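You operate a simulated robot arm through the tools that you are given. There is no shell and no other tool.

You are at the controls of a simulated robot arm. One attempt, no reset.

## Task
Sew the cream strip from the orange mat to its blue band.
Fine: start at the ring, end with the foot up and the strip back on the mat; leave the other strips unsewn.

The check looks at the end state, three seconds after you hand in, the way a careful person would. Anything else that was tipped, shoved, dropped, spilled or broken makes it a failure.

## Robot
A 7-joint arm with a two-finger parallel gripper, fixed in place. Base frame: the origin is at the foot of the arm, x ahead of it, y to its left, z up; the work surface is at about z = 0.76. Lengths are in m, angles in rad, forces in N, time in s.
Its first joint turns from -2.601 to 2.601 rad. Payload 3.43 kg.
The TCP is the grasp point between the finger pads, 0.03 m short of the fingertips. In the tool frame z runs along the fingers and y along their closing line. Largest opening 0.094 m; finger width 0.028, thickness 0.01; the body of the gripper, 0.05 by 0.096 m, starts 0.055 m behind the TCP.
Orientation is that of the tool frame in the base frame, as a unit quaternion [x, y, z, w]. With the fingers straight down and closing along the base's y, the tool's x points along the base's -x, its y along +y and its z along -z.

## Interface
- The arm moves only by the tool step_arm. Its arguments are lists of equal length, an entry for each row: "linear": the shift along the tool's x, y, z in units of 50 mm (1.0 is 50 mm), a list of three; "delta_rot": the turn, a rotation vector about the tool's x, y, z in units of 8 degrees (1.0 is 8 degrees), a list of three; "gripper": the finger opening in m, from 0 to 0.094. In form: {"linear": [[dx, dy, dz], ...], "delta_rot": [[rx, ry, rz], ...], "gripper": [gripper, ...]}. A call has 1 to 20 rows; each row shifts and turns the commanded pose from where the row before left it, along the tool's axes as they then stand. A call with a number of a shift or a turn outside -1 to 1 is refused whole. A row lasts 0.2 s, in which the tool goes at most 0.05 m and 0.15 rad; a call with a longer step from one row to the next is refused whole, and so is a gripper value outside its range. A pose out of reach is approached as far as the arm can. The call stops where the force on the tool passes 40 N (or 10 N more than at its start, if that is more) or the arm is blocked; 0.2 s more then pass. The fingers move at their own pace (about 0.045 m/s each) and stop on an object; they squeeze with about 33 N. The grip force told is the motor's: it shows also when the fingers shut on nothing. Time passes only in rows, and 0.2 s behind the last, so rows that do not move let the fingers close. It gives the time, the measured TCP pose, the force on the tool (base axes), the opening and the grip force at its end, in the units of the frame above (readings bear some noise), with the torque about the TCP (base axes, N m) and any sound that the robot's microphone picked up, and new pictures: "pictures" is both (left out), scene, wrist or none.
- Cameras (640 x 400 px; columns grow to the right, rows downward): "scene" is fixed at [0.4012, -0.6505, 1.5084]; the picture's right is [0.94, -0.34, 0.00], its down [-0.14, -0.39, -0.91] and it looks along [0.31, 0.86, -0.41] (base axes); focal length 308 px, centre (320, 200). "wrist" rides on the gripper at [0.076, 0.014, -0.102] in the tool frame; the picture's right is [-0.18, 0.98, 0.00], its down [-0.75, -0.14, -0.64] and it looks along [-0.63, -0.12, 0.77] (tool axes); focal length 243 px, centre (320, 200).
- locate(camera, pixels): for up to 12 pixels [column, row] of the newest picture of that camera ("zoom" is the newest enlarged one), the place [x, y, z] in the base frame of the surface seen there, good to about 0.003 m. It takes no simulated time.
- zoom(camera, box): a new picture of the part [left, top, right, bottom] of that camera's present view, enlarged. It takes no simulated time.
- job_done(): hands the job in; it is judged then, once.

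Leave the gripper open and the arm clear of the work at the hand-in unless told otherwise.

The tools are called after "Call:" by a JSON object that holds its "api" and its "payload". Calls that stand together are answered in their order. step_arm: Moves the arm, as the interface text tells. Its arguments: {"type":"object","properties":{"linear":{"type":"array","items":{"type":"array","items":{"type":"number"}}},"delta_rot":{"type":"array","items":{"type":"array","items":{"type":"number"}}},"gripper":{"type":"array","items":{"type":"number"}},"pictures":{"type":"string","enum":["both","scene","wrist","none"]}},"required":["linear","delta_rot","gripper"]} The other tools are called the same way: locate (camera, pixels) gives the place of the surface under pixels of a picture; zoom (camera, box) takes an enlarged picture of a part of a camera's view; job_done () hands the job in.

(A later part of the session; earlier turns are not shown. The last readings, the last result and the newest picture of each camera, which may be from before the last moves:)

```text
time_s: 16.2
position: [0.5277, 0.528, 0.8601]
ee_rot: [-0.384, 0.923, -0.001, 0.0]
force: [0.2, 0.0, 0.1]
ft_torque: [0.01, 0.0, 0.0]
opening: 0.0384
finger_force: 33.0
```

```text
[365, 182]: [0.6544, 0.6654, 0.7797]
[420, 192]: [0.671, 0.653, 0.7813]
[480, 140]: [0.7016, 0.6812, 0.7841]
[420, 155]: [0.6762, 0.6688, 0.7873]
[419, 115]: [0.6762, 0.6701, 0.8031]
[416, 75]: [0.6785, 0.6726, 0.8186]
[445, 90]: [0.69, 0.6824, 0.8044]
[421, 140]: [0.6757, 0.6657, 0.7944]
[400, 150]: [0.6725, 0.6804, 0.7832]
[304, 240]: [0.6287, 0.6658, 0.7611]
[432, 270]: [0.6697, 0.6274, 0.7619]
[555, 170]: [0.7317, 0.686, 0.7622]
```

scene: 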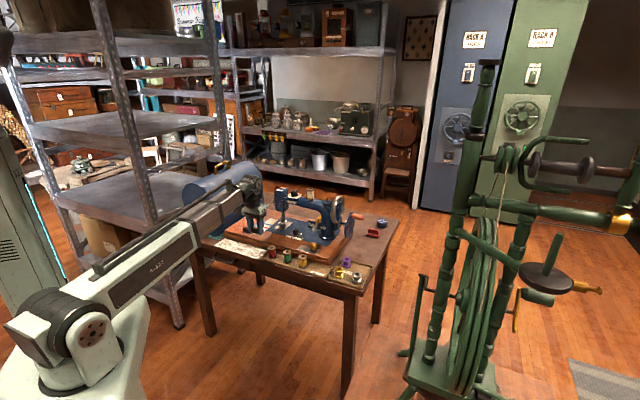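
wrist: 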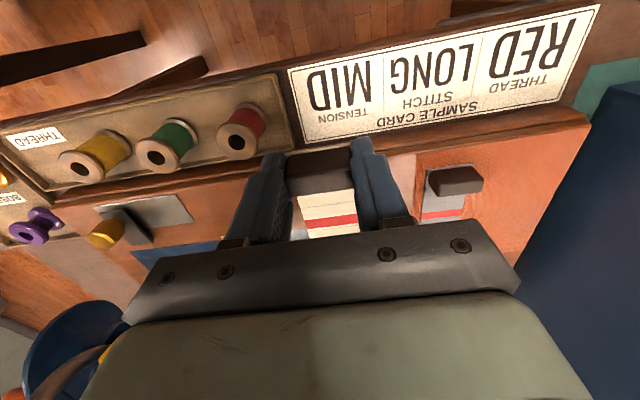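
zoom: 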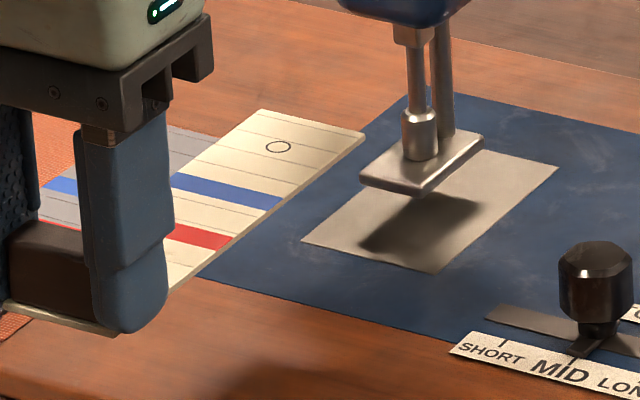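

Averaged: ring about 0.1225 ahead of the tool, needle at v≈0.956. I lower the strip to about 4 mm over the bed with its end still in front of the foot (end at v≈0.918, foot front at 0.933).

Call:
{"api": "step_arm", "payload": {"linear": [[-0.3, -0.04, 0.3], [-0.33, 0, 0.3], [0, 0, 0.3], [0, 0, 0.2], [0, 0, 0.09], [0, 0, 0]], "delta_rot": [[0, 0, 0], [0, 0, 0], [0, 0, 0], [0, 0, 0], [0, 0, 0], [0, 0, 0]], "gripper": [0.02, 0.02, 0.02, 0.02, 0.02, 0.02], "pictures": "wrist"}}

Call:
{"api": "zoom", "payload": {"camera": "scene", "box": [250, 205, 300, 240]}}

```text
time_s: 17.6
position: [0.5513, 0.5481, 0.7993]
ee_rot: [-0.384, 0.923, 0.0, 0.0]
force: [-0.2, 0.3, 0.3]
ft_torque: [-0.01, 0.05, 0.02]
opening: 0.0388
finger_force: 33.1
```

wrist: 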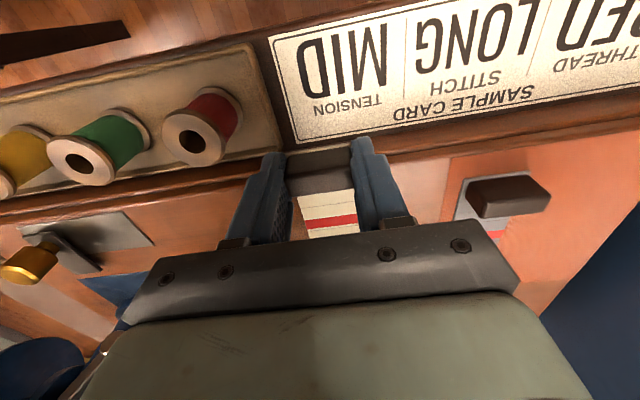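

```text
11.43 times, centred on (275, 222) of scene
```

zoom: 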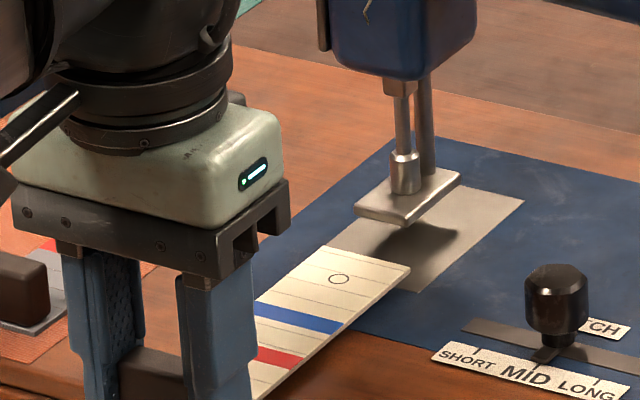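

The strip is in line with the foot and low enough to slide under. I measure ring and bands once more.

Call:
{"api": "locate", "payload": {"camera": "zoom", "pixels": [[339, 278], [333, 279], [345, 279], [339, 283], [298, 317], [290, 312], [306, 322], [280, 358], [329, 248], [406, 268], [404, 160], [403, 130]]}}

```text
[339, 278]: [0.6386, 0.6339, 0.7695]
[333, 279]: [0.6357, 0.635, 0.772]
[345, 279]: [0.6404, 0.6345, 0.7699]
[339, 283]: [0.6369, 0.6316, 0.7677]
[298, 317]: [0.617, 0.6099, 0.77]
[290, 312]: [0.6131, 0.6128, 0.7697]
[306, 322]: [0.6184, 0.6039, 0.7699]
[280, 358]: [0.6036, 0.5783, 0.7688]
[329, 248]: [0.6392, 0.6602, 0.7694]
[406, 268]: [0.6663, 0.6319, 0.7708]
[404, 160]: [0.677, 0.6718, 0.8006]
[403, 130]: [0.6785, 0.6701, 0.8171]
```

The ring is at (0.638,0.634), 5.65 cm short of the needle. I slide the strip straight in by that.

Call:
{"api": "step_arm", "payload": {"linear": [[-0.25, 0, 0], [-0.25, 0, 0], [-0.25, 0, 0], [-0.25, 0, 0], [-0.13, 0, 0], [0, 0, 0]], "delta_rot": [[0, 0, 0], [0, 0, 0], [0, 0, 0], [0, 0, 0], [0, 0, 0], [0, 0, 0]], "gripper": [0.02, 0.02, 0.02, 0.02, 0.02, 0.02], "pictures": "wrist"}}

Call:
{"api": "zoom", "payload": {"camera": "scene", "box": [255, 203, 300, 235]}}

```text
time_s: 19.0
position: [0.5901, 0.5878, 0.7986]
ee_rot: [-0.383, 0.924, 0.0, 0.0]
force: [0.3, 0.0, -0.8]
ft_torque: [0.0, 0.04, -0.01]
opening: 0.0387
finger_force: 33.1
```

wrist: 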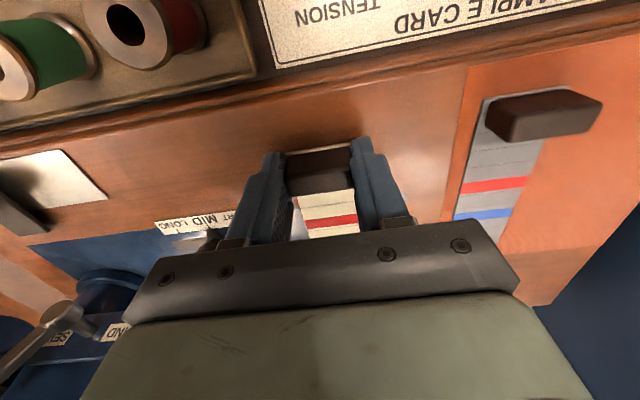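

```text
12.50 times, centred on (278, 219) of scene
```

zoom: 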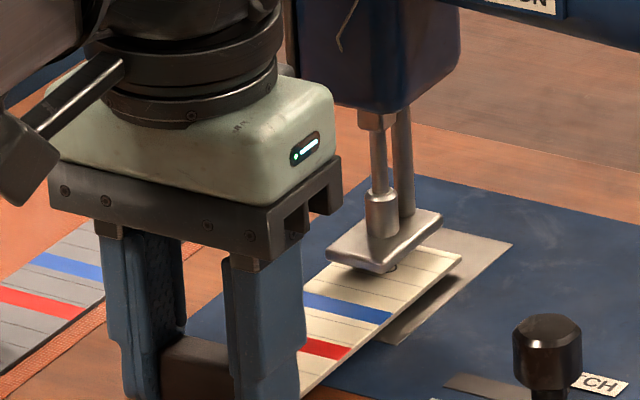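

The strip lies under the foot; the ring just peeks out under the foot's edge at (391,268). I check its exact position against the needle line.

Call:
{"api": "zoom", "payload": {"camera": "scene", "box": [274, 212, 294, 230]}}

Call:
{"api": "locate", "payload": {"camera": "scene", "pixels": [[280.2, 227.6], [278.5, 227], [282, 228.5], [279, 231], [288, 223], [285, 226], [280.5, 226.5]]}}

```text
16.00 times, centred on (284, 221) of scene
```

zoom: 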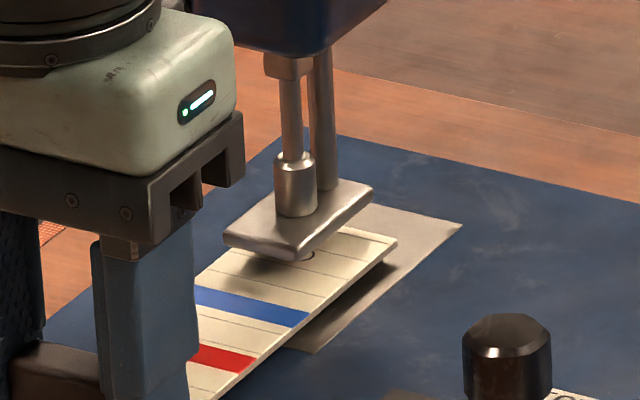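

```text
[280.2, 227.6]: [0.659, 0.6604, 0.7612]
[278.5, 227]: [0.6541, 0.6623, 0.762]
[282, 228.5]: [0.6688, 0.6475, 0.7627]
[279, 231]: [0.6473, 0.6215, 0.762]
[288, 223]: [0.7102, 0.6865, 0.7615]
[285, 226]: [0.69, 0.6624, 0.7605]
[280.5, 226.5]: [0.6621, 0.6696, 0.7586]
```

Those scene readings referred to an older picture; I use the newest enlarged picture instead (ring's lower arc at (310,255), blue band around (255,308)).

Call:
{"api": "locate", "payload": {"camera": "zoom", "pixels": [[310, 254], [250, 307], [270, 312], [230, 303], [225, 357], [390, 245], [350, 232], [312, 259], [303, 264], [290, 100], [294, 165], [285, 262]]}}

```text
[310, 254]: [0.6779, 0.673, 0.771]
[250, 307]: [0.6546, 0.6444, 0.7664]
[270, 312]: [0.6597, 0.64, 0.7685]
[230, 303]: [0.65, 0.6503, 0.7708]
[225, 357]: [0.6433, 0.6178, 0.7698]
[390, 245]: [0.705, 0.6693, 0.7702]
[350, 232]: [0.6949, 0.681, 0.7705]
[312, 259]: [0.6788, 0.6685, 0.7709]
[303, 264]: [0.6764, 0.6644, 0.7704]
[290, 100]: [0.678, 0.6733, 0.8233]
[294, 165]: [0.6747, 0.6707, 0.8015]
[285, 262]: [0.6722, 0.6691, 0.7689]
```

Ring centre reads about v=0.955–0.957, right at the needle. I lower the strip the last 5.5 mm to the plate and open the fingers.

Call:
{"api": "step_arm", "payload": {"linear": [[0, 0, 0.06], [0, 0, 0.05], [0, 0, 0], [0, 0, 0], [0, 0, 0], [0, 0, 0]], "delta_rot": [[0, 0, 0], [0, 0, 0], [0, 0, 0], [0, 0, 0], [0, 0, 0], [0, 0, 0]], "gripper": [0.02, 0.02, 0.02, 0.06, 0.06, 0.06]}}

Call:
{"api": "zoom", "payload": {"camera": "scene", "box": [270, 212, 290, 230]}}

```text
time_s: 20.4
position: [0.5904, 0.5876, 0.7928]
ee_rot: [-0.384, 0.924, 0.0, 0.0]
force: [-0.4, -0.3, -0.4]
ft_torque: [0.03, -0.02, 0.02]
opening: 0.0599
finger_force: 0.1
```

scene: 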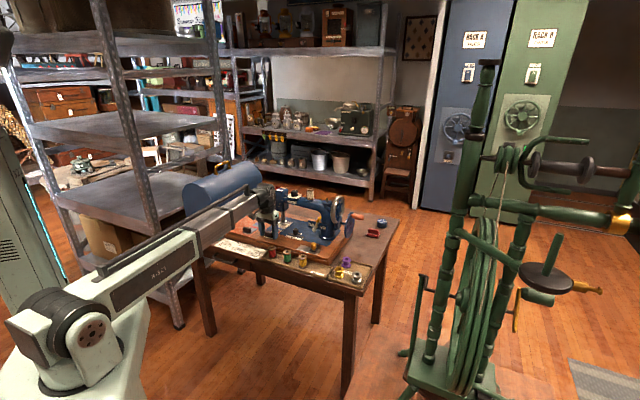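
wrist: 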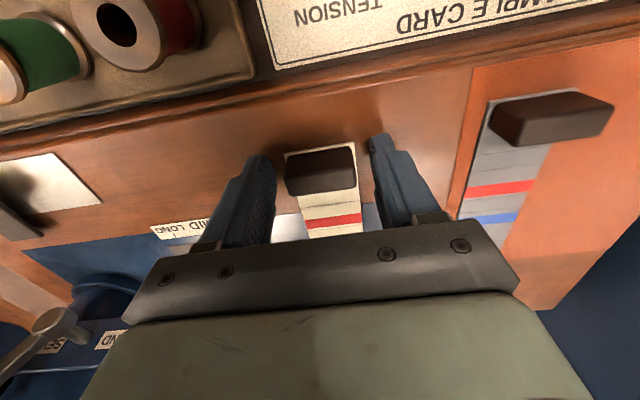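

```text
16.00 times, centred on (280, 221) of scene
```

zoom: 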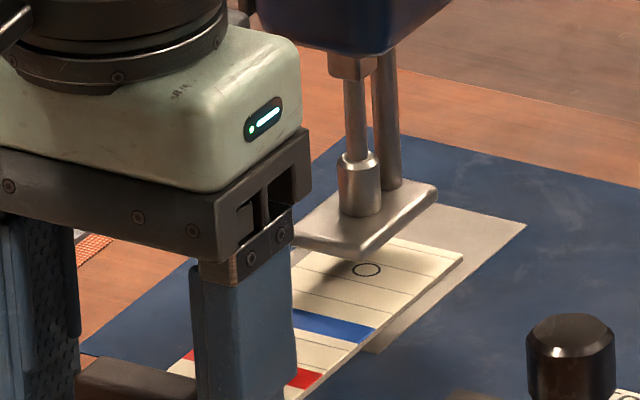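

The strip lies on the plate and the ring is now visible at (366,270). I measure it.

Call:
{"api": "locate", "payload": {"camera": "zoom", "pixels": [[366, 270], [356, 270], [376, 270], [366, 275], [366, 265], [340, 327], [330, 324], [350, 329], [357, 180], [355, 110], [460, 256], [398, 240]]}}

```text
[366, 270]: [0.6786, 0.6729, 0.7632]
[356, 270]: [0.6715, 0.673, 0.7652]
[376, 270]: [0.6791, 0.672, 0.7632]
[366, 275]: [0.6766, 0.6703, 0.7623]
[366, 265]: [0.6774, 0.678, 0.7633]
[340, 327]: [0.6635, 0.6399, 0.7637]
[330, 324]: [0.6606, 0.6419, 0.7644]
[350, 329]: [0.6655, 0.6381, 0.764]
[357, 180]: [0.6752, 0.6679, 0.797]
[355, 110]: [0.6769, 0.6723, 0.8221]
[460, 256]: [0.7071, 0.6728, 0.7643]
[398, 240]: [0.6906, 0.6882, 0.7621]
```

Ring centre is at v≈0.954 against the needle at ≈0.9555: within 2 mm. I raise the hand straight up, then shift over toward the red foot lever to look at it.

Call:
{"api": "step_arm", "payload": {"linear": [[0, 0, -0.4], [0, 0, -0.9], [0, 0, -0.9], [0, 0, -0.9], [0, 0, -0.9], [0, 0, -0.9], [-0.35, 0.45, -0.4], [-0.7, 0.45, 0], [-0.35, 0, 0], [0, 0, 0]], "delta_rot": [[0, 0, 0], [0, 0, 0], [0, 0, 0], [0, 0, 0], [0, 0, 0], [0, 0, 0], [0, 0, 0], [0, 0, 0], [0, 0, 0], [0, 0, 0]], "gripper": [0.06, 0.06, 0.06, 0.06, 0.06, 0.06, 0.094, 0.094, 0.094, 0.094]}}

Call:
{"api": "zoom", "payload": {"camera": "wrist", "box": [240, 100, 400, 220]}}

Call:
{"api": "zoom", "payload": {"camera": "scene", "box": [260, 180, 310, 240]}}

```text
time_s: 22.6
position: [0.6085, 0.6695, 1.0581]
ee_rot: [-0.384, 0.923, 0.0, 0.0]
force: [0.5, 1.0, -0.2]
ft_torque: [-0.03, -0.01, 0.02]
opening: 0.094
finger_force: 0.1
```

scene: 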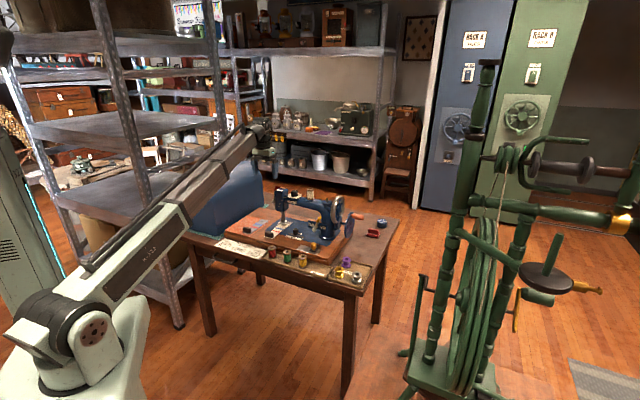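
wrist: 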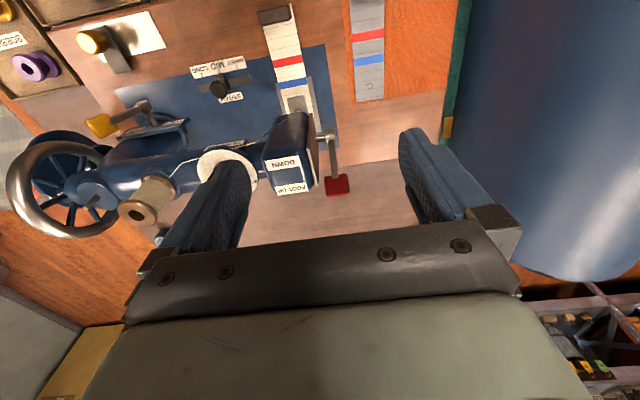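

```text
3.33 times, centred on (320, 160) of wrist
```

zoom: 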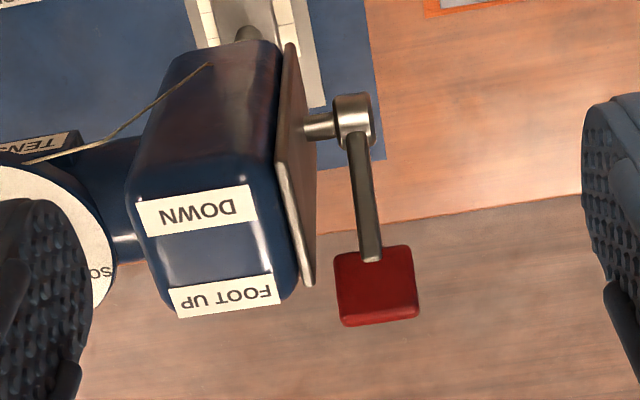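

```text
6.67 times, centred on (285, 210) of scene
```

zoom: 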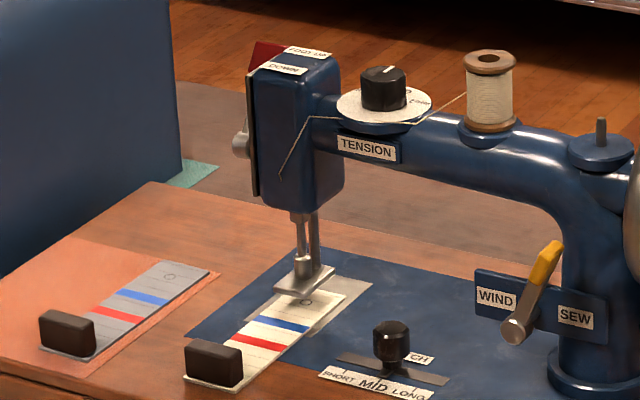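

The red lever is clearly seen: pivot at (350,120), rod down to the red tip at (375,285) of the enlarged picture. I measure it (the newest enlargement is the scene one, so I use wrist pixels).

Call:
{"api": "locate", "payload": {"camera": "wrist", "pixels": [[326, 132], [330, 150], [334, 168], [327, 178], [344, 176], [343, 193], [328, 196], [336, 186], [312, 172], [304, 190], [285, 189], [282, 163]]}}

```text
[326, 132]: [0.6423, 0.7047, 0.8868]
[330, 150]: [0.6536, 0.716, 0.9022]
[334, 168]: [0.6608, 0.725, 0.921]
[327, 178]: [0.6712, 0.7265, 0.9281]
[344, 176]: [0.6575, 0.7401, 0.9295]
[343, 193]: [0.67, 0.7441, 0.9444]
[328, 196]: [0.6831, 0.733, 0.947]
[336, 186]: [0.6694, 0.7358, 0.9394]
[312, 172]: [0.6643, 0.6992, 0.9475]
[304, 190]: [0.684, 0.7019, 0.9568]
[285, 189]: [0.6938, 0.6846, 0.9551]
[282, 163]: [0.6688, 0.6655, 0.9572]
```

The lever: pivot at v=0.9525, z≈0.885; red tip centre at u=-0.047, v=0.994, z=0.939, leaning back about 37°. Plan: turn the gripper by 90° so that the fingers stand before and behind the lever tip, then draw the tip to the front with the back finger. I turn the wrist now at safe height.

Call:
{"api": "step_arm", "payload": {"linear": [[0, 0, 0], [0, 0, 0], [0, 0, 0], [0, 0, 0], [0, 0, 0], [0, 0, 0], [0, 0, 0], [0, 0, 0], [0, 0, 0], [0, 0, 0], [0, 0, 0], [0, 0, 0], [0, 0, 0]], "delta_rot": [[0, 0, -0.935], [0, 0, -0.935], [0, 0, -0.935], [0, 0, -0.935], [0, 0, -0.935], [0, 0, -0.935], [0, 0, -0.935], [0, 0, -0.935], [0, 0, -0.935], [0, 0, -0.935], [0, 0, -0.935], [0, 0, -0.935], [0, 0, 0]], "gripper": [0.07, 0.07, 0.07, 0.07, 0.07, 0.07, 0.07, 0.07, 0.07, 0.07, 0.07, 0.07, 0.07]}}

```text
time_s: 25.4
position: [0.6085, 0.6687, 1.0576]
ee_rot: [0.924, -0.382, 0.0, 0.0]
force: [0.1, -0.2, 0.0]
ft_torque: [0.01, 0.01, -0.02]
opening: 0.0699
finger_force: 0.1
```

scene: 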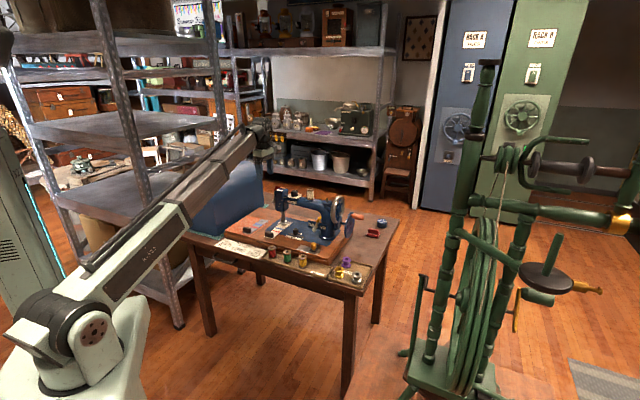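
wrist: 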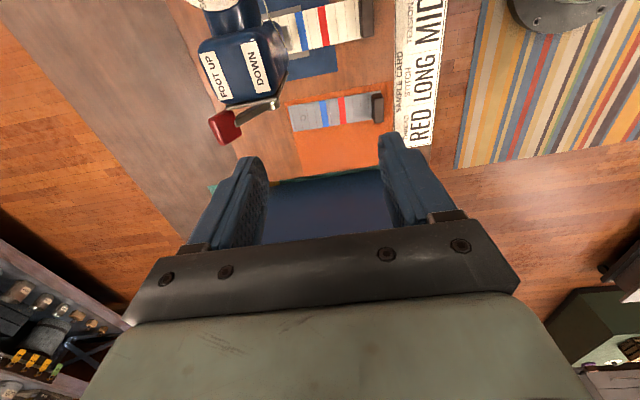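

Turned correctly. I move 7 cm outward over the lever, still high, then go down so that the fingers straddle the red tip (tips to z 0.925).

Call:
{"api": "step_arm", "payload": {"linear": [[-0.15, -0.48, 0], [0, -0.48, 0], [0, -0.48, 0], [0, 0, 0.4], [0, 0, 0.4], [0, 0, 0]], "delta_rot": [[0, 0, 0], [0, 0, 0], [0, 0, 0], [0, 0, 0], [0, 0, 0], [0, 0, 0]], "gripper": [0.07, 0.07, 0.07, 0.07, 0.07, 0.07]}}

Call:
{"api": "zoom", "payload": {"camera": "scene", "box": [250, 160, 310, 230]}}

```text
time_s: 26.8
position: [0.6555, 0.7239, 1.0175]
ee_rot: [0.923, -0.384, 0.0, 0.0]
force: [0.3, 0.0, -0.1]
ft_torque: [0.01, 0.01, -0.04]
opening: 0.0701
finger_force: 0.1
```

scene: 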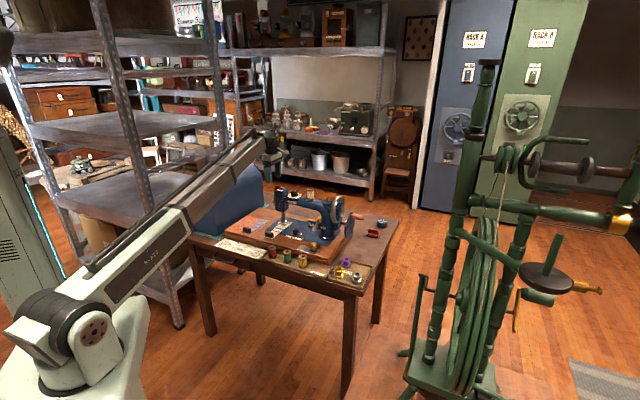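
wrist: 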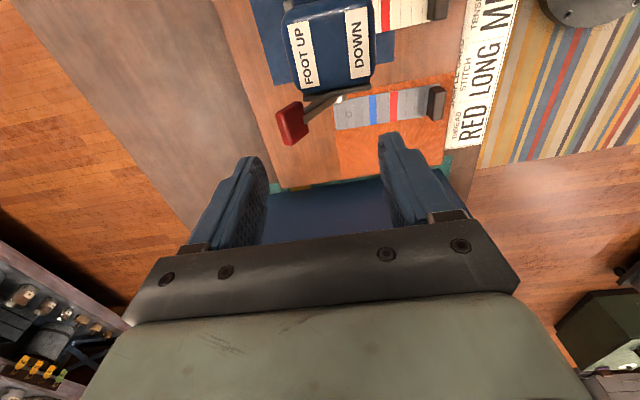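

```text
5.71 times, centred on (280, 195) of scene
```

zoom: 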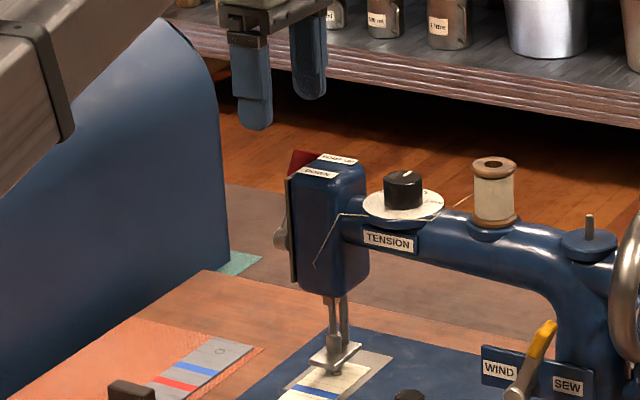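

The back finger stands behind and the front finger before the red tip (red at (292,123)). I lower 6.2 cm.

Call:
{"api": "step_arm", "payload": {"linear": [[-0.03, 0, 0.35], [0, 0, 0.35], [0, 0, 0.3], [0, 0, 0.25], [0, 0, 0]], "delta_rot": [[0, 0, 0], [0, 0, 0], [0, 0, 0], [0, 0, 0], [0, 0, 0]], "gripper": [0.07, 0.07, 0.07, 0.07, 0.07]}}

Call:
{"api": "zoom", "payload": {"camera": "scene", "box": [250, 160, 310, 230]}}

Call:
{"api": "zoom", "payload": {"camera": "wrist", "box": [220, 60, 420, 240]}}

```text
time_s: 28.0
position: [0.6548, 0.7272, 0.9545]
ee_rot: [0.923, -0.384, 0.0, 0.0]
force: [-0.1, 0.6, 0.5]
ft_torque: [0.02, -0.01, -0.02]
opening: 0.0699
finger_force: 0.1
```

scene: 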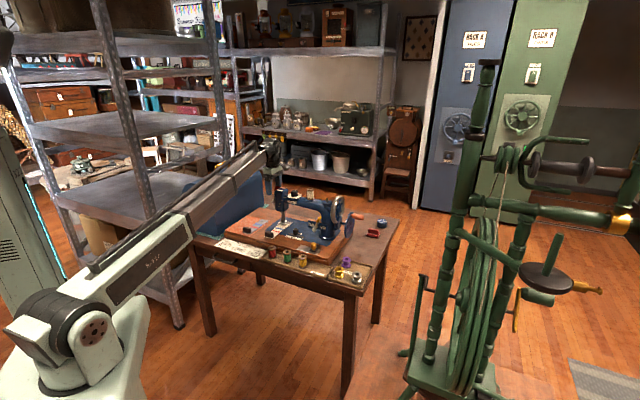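
wrist: 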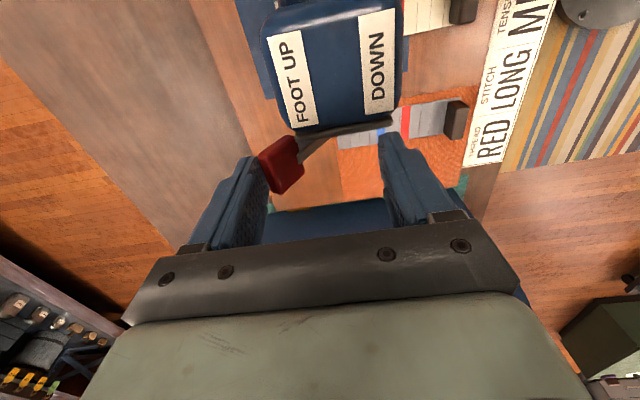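

```text
5.71 times, centred on (280, 195) of scene
```

zoom: 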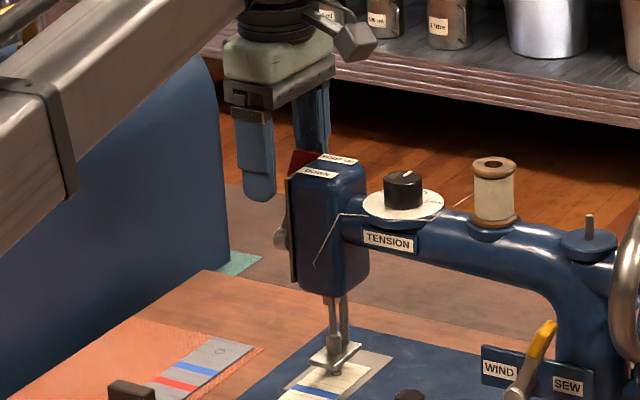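

```text
2.22 times, centred on (320, 150) of wrist
```

zoom: 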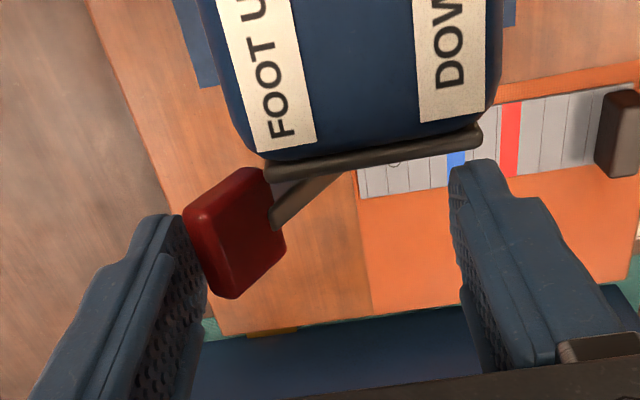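

The red tip lies between the fingers, near the back finger. I pull toward the front (tool +y) in small steps, 4 cm first.

Call:
{"api": "step_arm", "payload": {"linear": [[0.06, 0.1, 0], [0, 0.1, 0], [0, 0.1, 0], [0, 0.1, 0], [0, 0.1, 0], [0, 0.1, 0], [0, 0.1, 0], [0, 0.1, 0], [0, 0, 0]], "delta_rot": [[0, 0, 0], [0, 0, 0], [0, 0, 0], [0, 0, 0], [0, 0, 0], [0, 0, 0], [0, 0, 0], [0, 0, 0], [0, 0, 0]], "gripper": [0.07, 0.07, 0.07, 0.07, 0.07, 0.07, 0.07, 0.07, 0.07]}}

Call:
{"api": "zoom", "payload": {"camera": "scene", "box": [250, 170, 310, 235]}}

Call:
{"api": "zoom", "payload": {"camera": "wrist", "box": [220, 60, 420, 240]}}

```text
time_s: 29.6
position: [0.6327, 0.7023, 0.9596]
ee_rot: [0.923, -0.384, 0.003, -0.003]
force: [3.2, 2.2, 13.9]
ft_torque: [0.38, -0.3, 0.04]
opening: 0.0723
finger_force: 1.8
stopped in row 7: the force on the tool passed its limit at 42 N (the readings are from after the stop); the commanded pose is now the measured one
```

scene: 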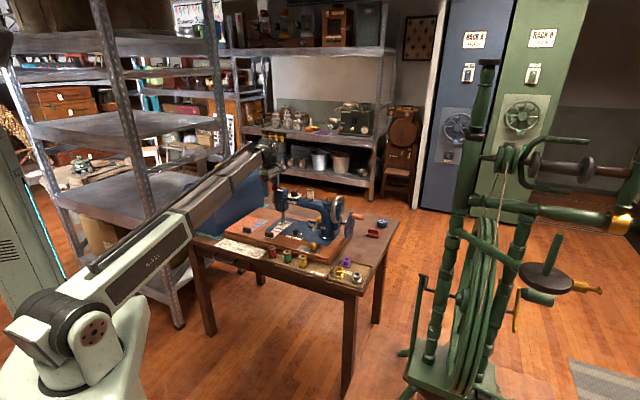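
wrist: 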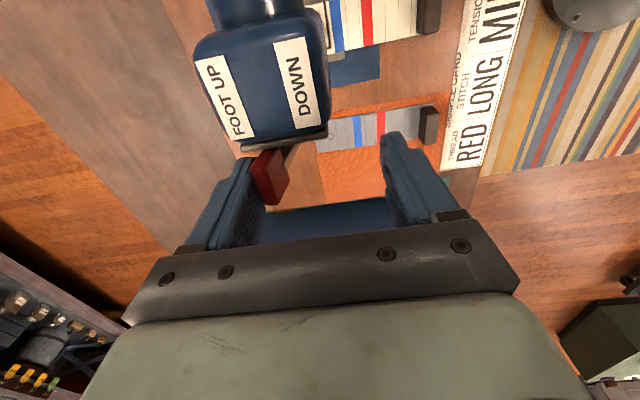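

```text
6.15 times, centred on (280, 202) of scene
```

zoom: 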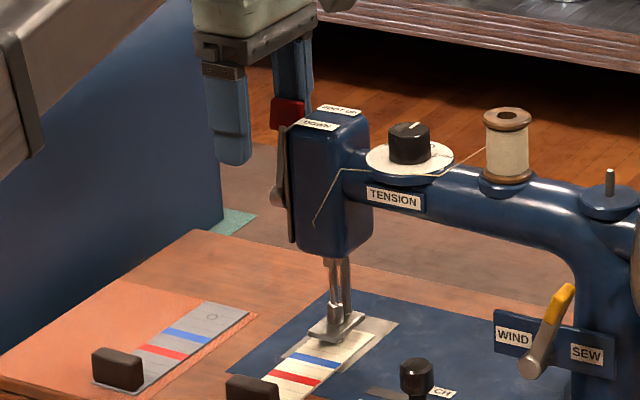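

```text
2.22 times, centred on (320, 150) of wrist
```

zoom: 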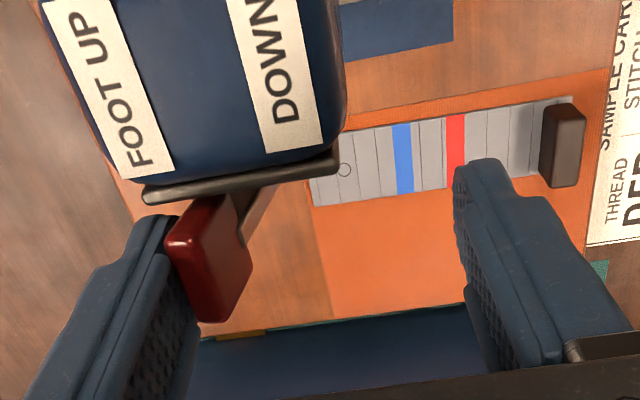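

The lever has come forward to about 15° from upright; the tip's rise pushed the hand up (14 N upward), which stopped it. I continue along the tip's arc, rising slightly then falling.

Call:
{"api": "step_arm", "payload": {"linear": [[0, 0, -0.05], [0, 0.168, -0.034], [0, 0.194, -0.014], [0, 0.194, 0.014], [0, 0.192, 0.04], [0, 0, 0]], "delta_rot": [[0, 0, 0], [0, 0, 0], [0, 0, 0], [0, 0, 0], [0, 0, 0], [0, 0, 0]], "gripper": [0.07, 0.07, 0.07, 0.07, 0.07, 0.07]}}

Call:
{"api": "zoom", "payload": {"camera": "scene", "box": [250, 170, 310, 235]}}

Call:
{"api": "zoom", "payload": {"camera": "wrist", "box": [180, 60, 420, 240]}}

```text
time_s: 30.9
position: [0.6071, 0.6745, 0.9617]
ee_rot: [0.923, -0.384, 0.003, -0.002]
force: [-0.2, -0.5, 0.2]
ft_torque: [-0.02, 0.02, 0.0]
opening: 0.0701
finger_force: 0.1
```

scene: 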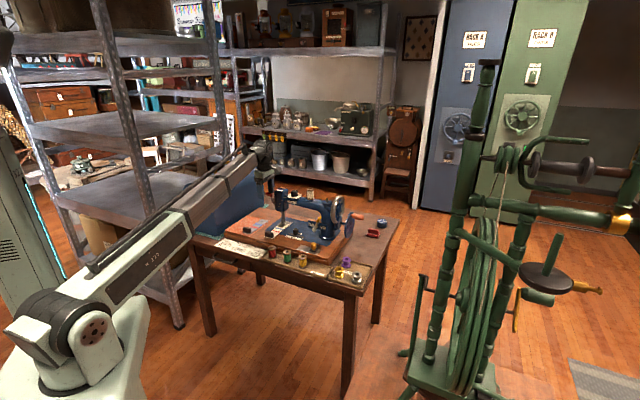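
wrist: 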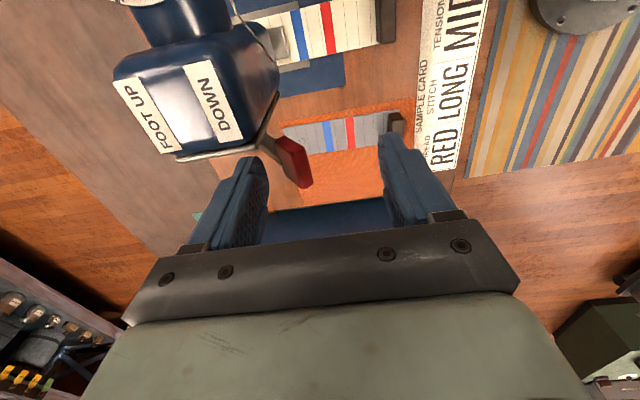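

```text
6.15 times, centred on (280, 202) of scene
```

zoom: 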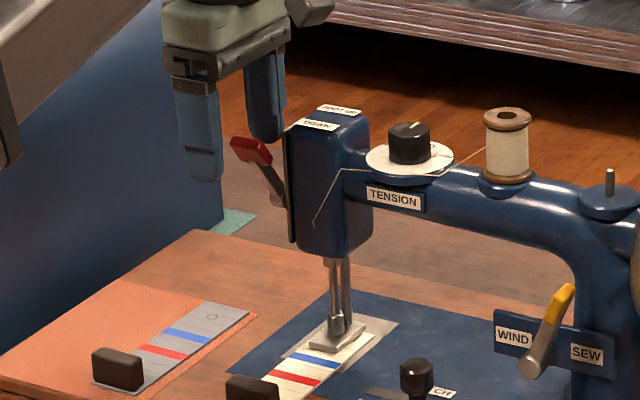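

```text
2.22 times, centred on (300, 150) of wrist
```

zoom: 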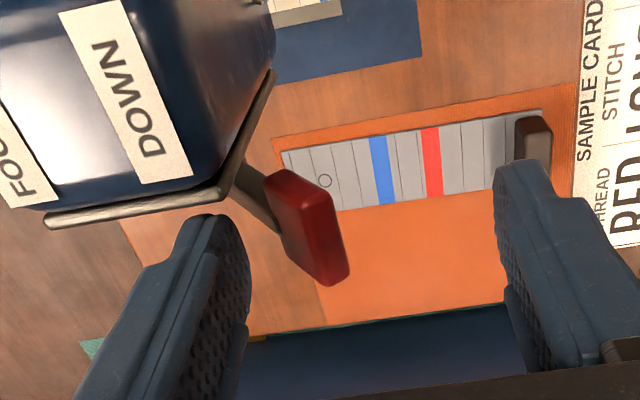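

The lever snapped over to the front and the foot came down onto the strip. I raise the hand clear, and check foot and strip closely.

Call:
{"api": "step_arm", "payload": {"linear": [[0, 0, -0.4], [0, 0, -0.8], [0, 0, -0.5], [0, 0, 0]], "delta_rot": [[0, 0, 0], [0, 0, 0], [0, 0, 0], [0, 0, 0]], "gripper": [0.07, 0.07, 0.07, 0.07]}}

Call:
{"api": "zoom", "payload": {"camera": "scene", "box": [265, 210, 295, 238]}}

Call:
{"api": "zoom", "payload": {"camera": "scene", "box": [255, 180, 295, 220]}}

```text
time_s: 31.9
position: [0.6084, 0.6751, 1.0457]
ee_rot: [0.923, -0.384, 0.002, -0.001]
force: [-1.1, 0.3, -0.1]
ft_torque: [0.0, -0.02, 0.01]
opening: 0.0702
finger_force: 0.1
```

scene: 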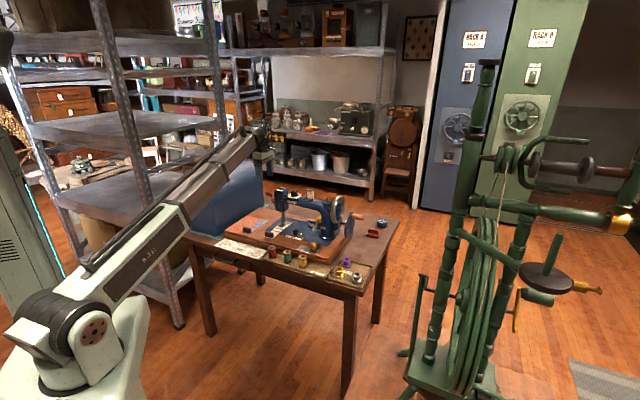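
wrist: 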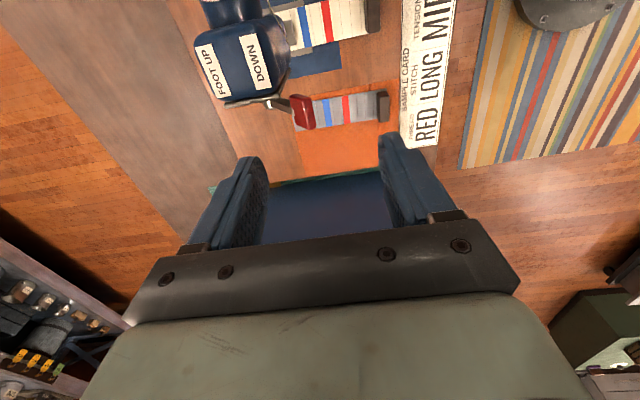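

```text
14.29 times, centred on (280, 224) of scene
```

zoom: 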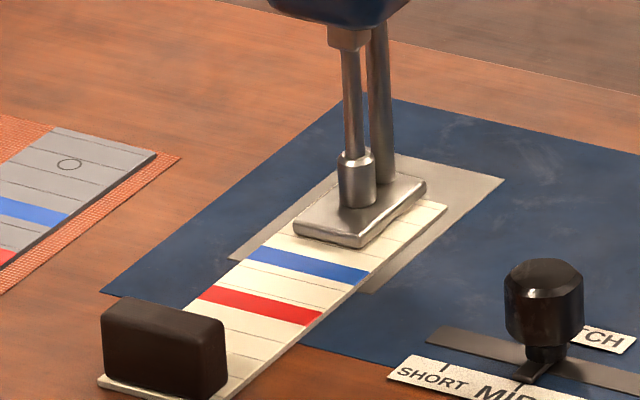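

```text
10.00 times, centred on (275, 200) of scene
```

zoom: 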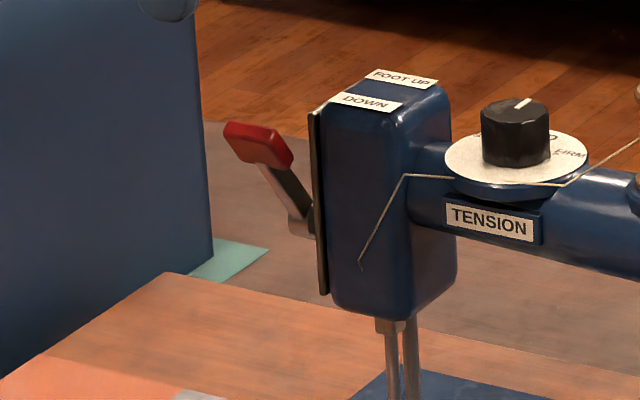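

The foot is down on the strip, lever at the front. Next the crank. I check the small things near it (red block, CLIPS tin) and the handle position again.

Call:
{"api": "zoom", "payload": {"camera": "scene", "box": [335, 195, 395, 250]}}

Call:
{"api": "locate", "payload": {"camera": "scene", "pixels": [[373, 231], [372, 235], [381, 220], [382, 225], [373, 217], [367, 216], [363, 214], [357, 225], [352, 229], [362, 206], [345, 200], [336, 218]]}}

```text
7.27 times, centred on (365, 222) of scene
```

zoom: 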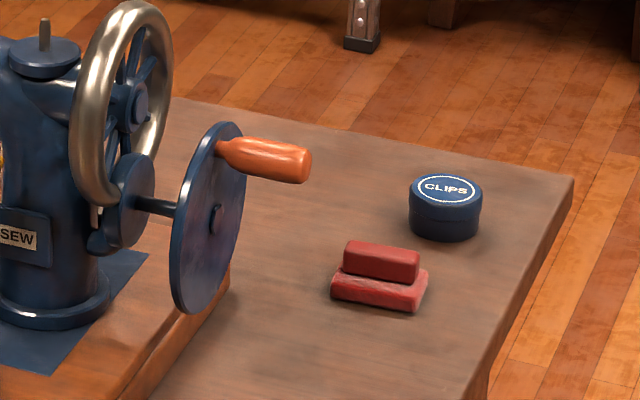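

```text
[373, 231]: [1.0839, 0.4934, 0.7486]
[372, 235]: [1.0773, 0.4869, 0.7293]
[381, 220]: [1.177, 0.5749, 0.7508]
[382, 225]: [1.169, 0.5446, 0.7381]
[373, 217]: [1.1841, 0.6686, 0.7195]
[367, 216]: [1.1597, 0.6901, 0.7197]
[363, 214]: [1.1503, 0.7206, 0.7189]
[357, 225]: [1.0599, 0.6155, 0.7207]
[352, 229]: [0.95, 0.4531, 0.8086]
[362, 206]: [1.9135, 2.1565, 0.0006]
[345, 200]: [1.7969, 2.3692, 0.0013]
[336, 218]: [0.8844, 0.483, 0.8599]
```

The red block and tin stand 6 cm or more beyond the crank's circle. I measure the handle and disc with this enlarged view.

Call:
{"api": "locate", "payload": {"camera": "zoom", "pixels": [[240, 155], [260, 158], [280, 163], [300, 166], [280, 148], [280, 178], [216, 222], [225, 128], [188, 306], [176, 255], [240, 190], [205, 215]]}}

```text
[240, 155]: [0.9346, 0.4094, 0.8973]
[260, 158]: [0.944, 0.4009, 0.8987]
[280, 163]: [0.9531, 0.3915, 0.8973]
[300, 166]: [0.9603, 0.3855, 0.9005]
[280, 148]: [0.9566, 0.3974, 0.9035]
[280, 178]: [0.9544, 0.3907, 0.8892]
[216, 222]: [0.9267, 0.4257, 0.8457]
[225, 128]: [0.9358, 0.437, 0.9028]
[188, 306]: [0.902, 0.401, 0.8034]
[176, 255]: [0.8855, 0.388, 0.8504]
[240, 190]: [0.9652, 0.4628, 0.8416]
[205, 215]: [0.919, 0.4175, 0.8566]
```

Handle centre: v≈0.959, z≈0.895, along u from 0.37 to 0.41; crank centre: v≈0.956, z≈0.847, radius ≈0.048. I travel at height, in front of the machine, to before the crank.

Call:
{"api": "step_arm", "payload": {"linear": [[0, 0.52, 0], [0, 0.52, 0], [0.9, 0, 0], [0.9, 0, 0], [0.9, 0, 0], [0.9, 0, 0], [0.9, 0, 0], [0.9, 0, 0], [0.9, 0, 0], [0.9, 0, 0], [0.9, 0, 0], [0.78, 0, 0], [0, 0, 0.4], [0, 0, 0.3], [0, 0, 0]], "delta_rot": [[0, 0, 0], [0, 0, 0], [0, 0, 0], [0, 0, 0], [0, 0, 0], [0, 0, 0], [0, 0, 0], [0, 0, 0], [0, 0, 0], [0, 0, 0], [0, 0, 0], [0, 0, 0], [0, 0, 0], [0, 0, 0], [0, 0, 0]], "gripper": [0.07, 0.07, 0.07, 0.07, 0.07, 0.07, 0.07, 0.07, 0.07, 0.07, 0.07, 0.07, 0.06, 0.06, 0.06]}}

```text
time_s: 35.1
position: [0.8827, 0.3249, 1.0103]
ee_rot: [0.923, -0.384, 0.002, -0.002]
force: [-0.1, 0.4, -0.4]
ft_torque: [0.01, -0.03, 0.02]
opening: 0.0601
finger_force: 0.0
```

scene: 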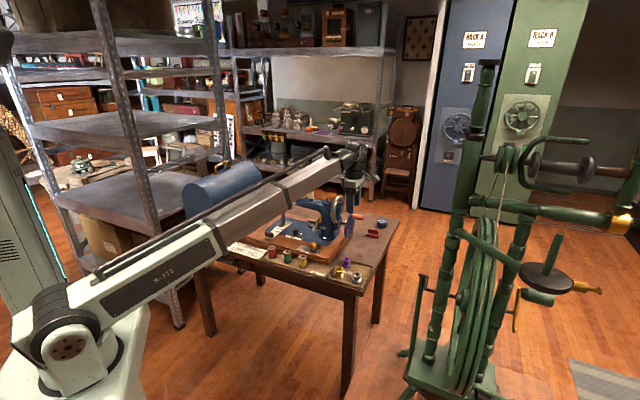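
wrist: 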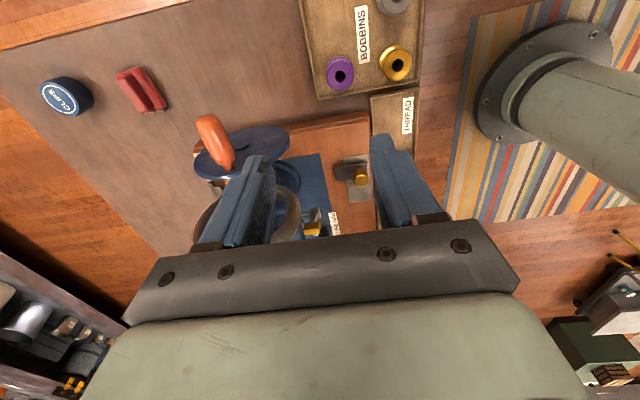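

The tool stands 10 cm in front of the crank. I tilt it by 45° so that the fingers point outward and down at the handle.

Call:
{"api": "step_arm", "payload": {"linear": [[0, 0, 0], [0, 0, 0], [0, 0, 0], [0, 0, 0], [0, 0, 0], [0, 0, 0], [0, 0, 0]], "delta_rot": [[0.9375, 0, 0], [0.9375, 0, 0], [0.9375, 0, 0], [0.9375, 0, 0], [0.9375, 0, 0], [0.9375, 0, 0], [0, 0, 0]], "gripper": [0.05, 0.05, 0.05, 0.05, 0.05, 0.05, 0.05]}}

Call:
{"api": "zoom", "payload": {"camera": "scene", "box": [310, 130, 410, 240]}}

```text
time_s: 36.8
position: [0.8811, 0.3235, 1.0106]
ee_rot: [0.851, -0.355, 0.149, -0.356]
force: [-0.3, 0.1, 0.1]
ft_torque: [0.01, 0.0, 0.0]
opening: 0.05
finger_force: 0.0
```

scene: 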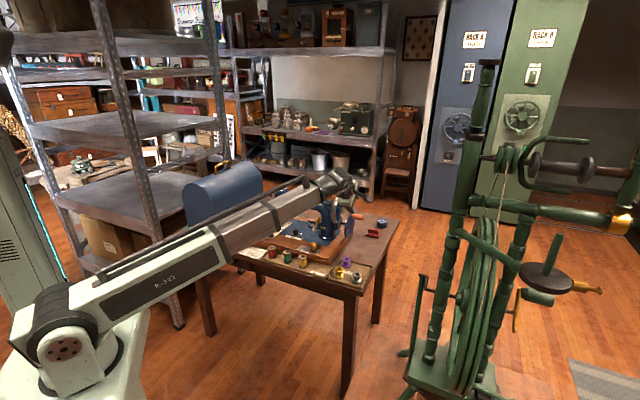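
wrist: 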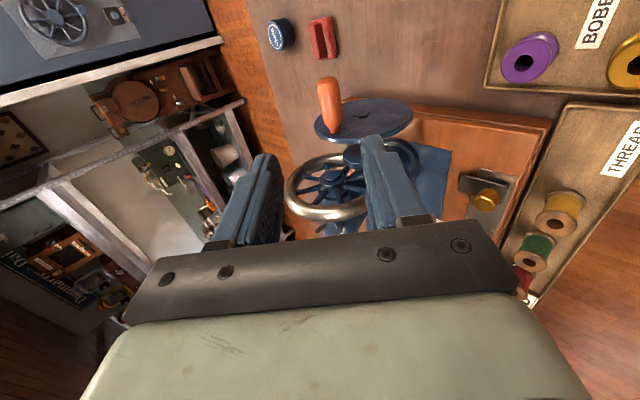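

```text
3.64 times, centred on (360, 185) of scene
```

zoom: 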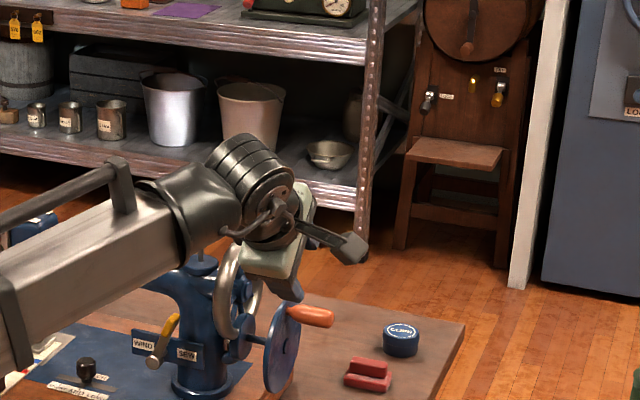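

Tilt is 45°, the handle (330,105) lies between the finger lines. I advance along the fingers in two stages; first 10 cm.

Call:
{"api": "step_arm", "payload": {"linear": [[0.06, 0.144, 0.4], [0, 0, 0.5], [0, 0, 0.5], [0, 0, 0.5], [0, 0, 0]], "delta_rot": [[0, 0, 0], [0, 0, 0], [0, 0, 0], [0, 0, 0], [0, 0, 0]], "gripper": [0.05, 0.05, 0.05, 0.05, 0.05]}}

Call:
{"api": "zoom", "payload": {"camera": "wrist", "box": [220, 60, 420, 240]}}

Call:
{"api": "zoom", "payload": {"camera": "scene", "box": [320, 160, 400, 240]}}

```text
time_s: 38.0
position: [0.9295, 0.3657, 0.9384]
ee_rot: [0.852, -0.354, 0.15, -0.355]
force: [0.7, -0.2, 0.0]
ft_torque: [-0.01, 0.01, -0.01]
opening: 0.0495
finger_force: 0.1
```

scene: 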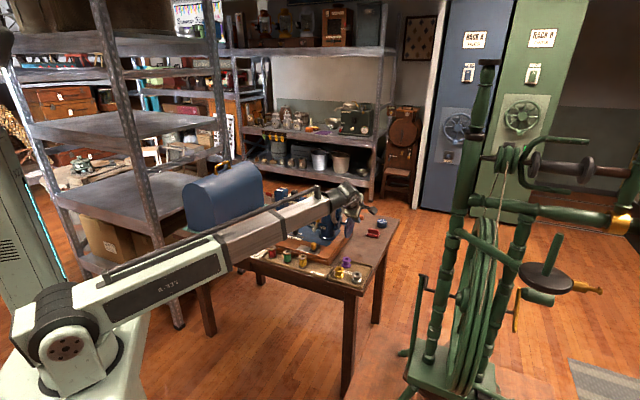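
wrist: 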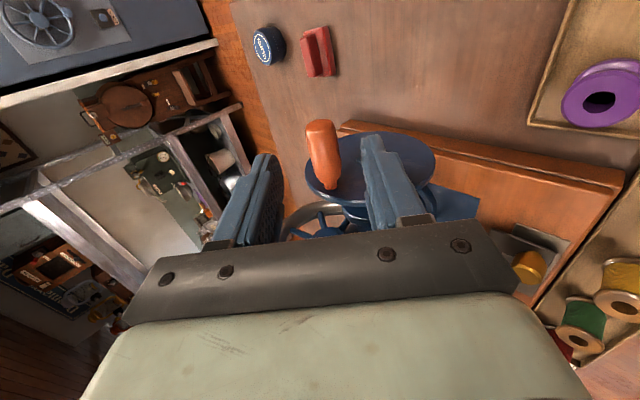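

```text
2.22 times, centred on (320, 150) of wrist
```

zoom: 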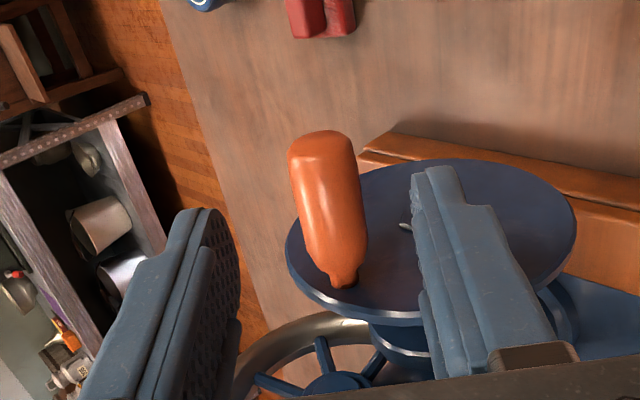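

```text
5.00 times, centred on (360, 200) of scene
```

zoom: 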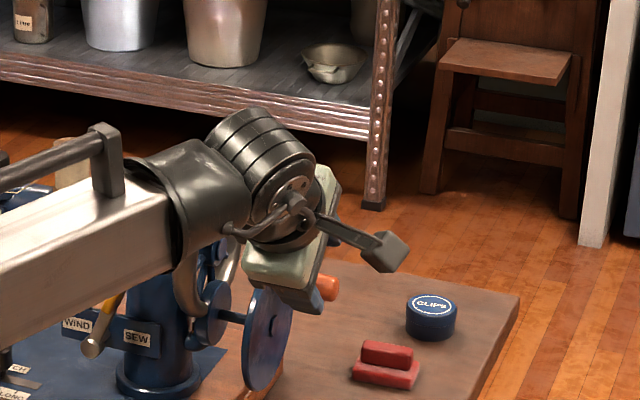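

Tool at v 0.916, z 0.938; handle centred between the fingers, 6.1 cm ahead. I advance onto it.

Call:
{"api": "step_arm", "payload": {"linear": [[0, 0, 0.4], [0, 0, 0.4], [0, 0, 0.42], [0, 0, 0]], "delta_rot": [[0, 0, 0], [0, 0, 0], [0, 0, 0], [0, 0, 0]], "gripper": [0.05, 0.05, 0.05, 0.05]}}

Call:
{"api": "zoom", "payload": {"camera": "wrist", "box": [220, 60, 420, 240]}}

Call:
{"api": "zoom", "payload": {"camera": "scene", "box": [260, 170, 400, 250]}}

```text
time_s: 39.0
position: [0.9594, 0.3956, 0.8958]
ee_rot: [0.852, -0.354, 0.149, -0.355]
force: [-0.5, -0.1, 0.5]
ft_torque: [-0.03, -0.03, -0.01]
opening: 0.0498
finger_force: 0.1
```

scene: 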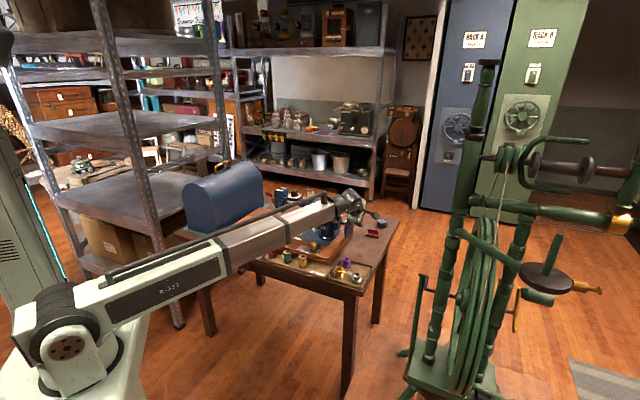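
wrist: 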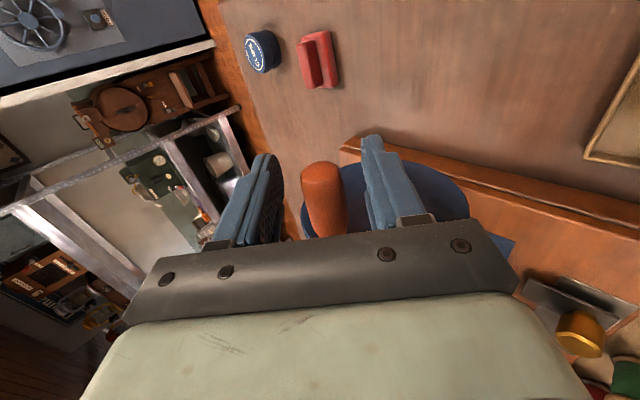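

```text
2.22 times, centred on (320, 150) of wrist
```

zoom: 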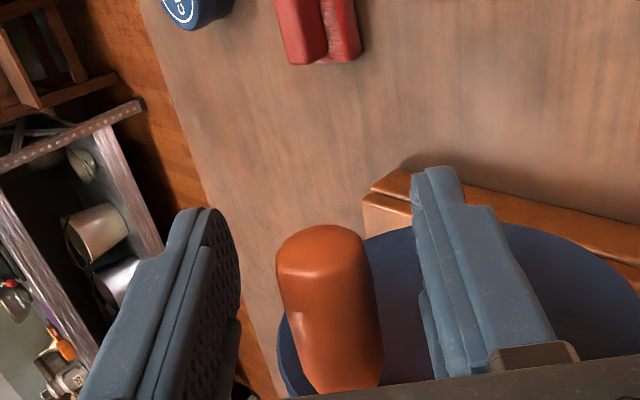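

```text
4.57 times, centred on (330, 210) of scene
```

zoom: 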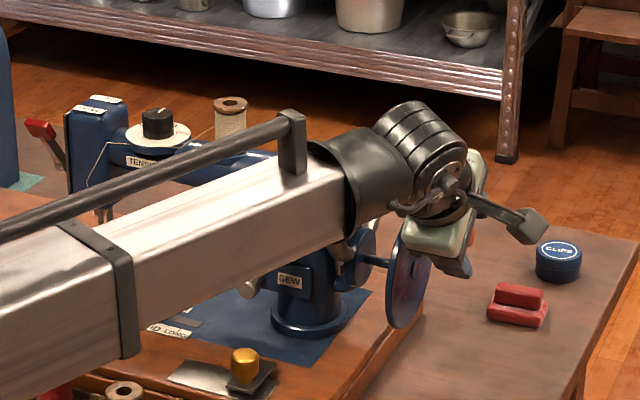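

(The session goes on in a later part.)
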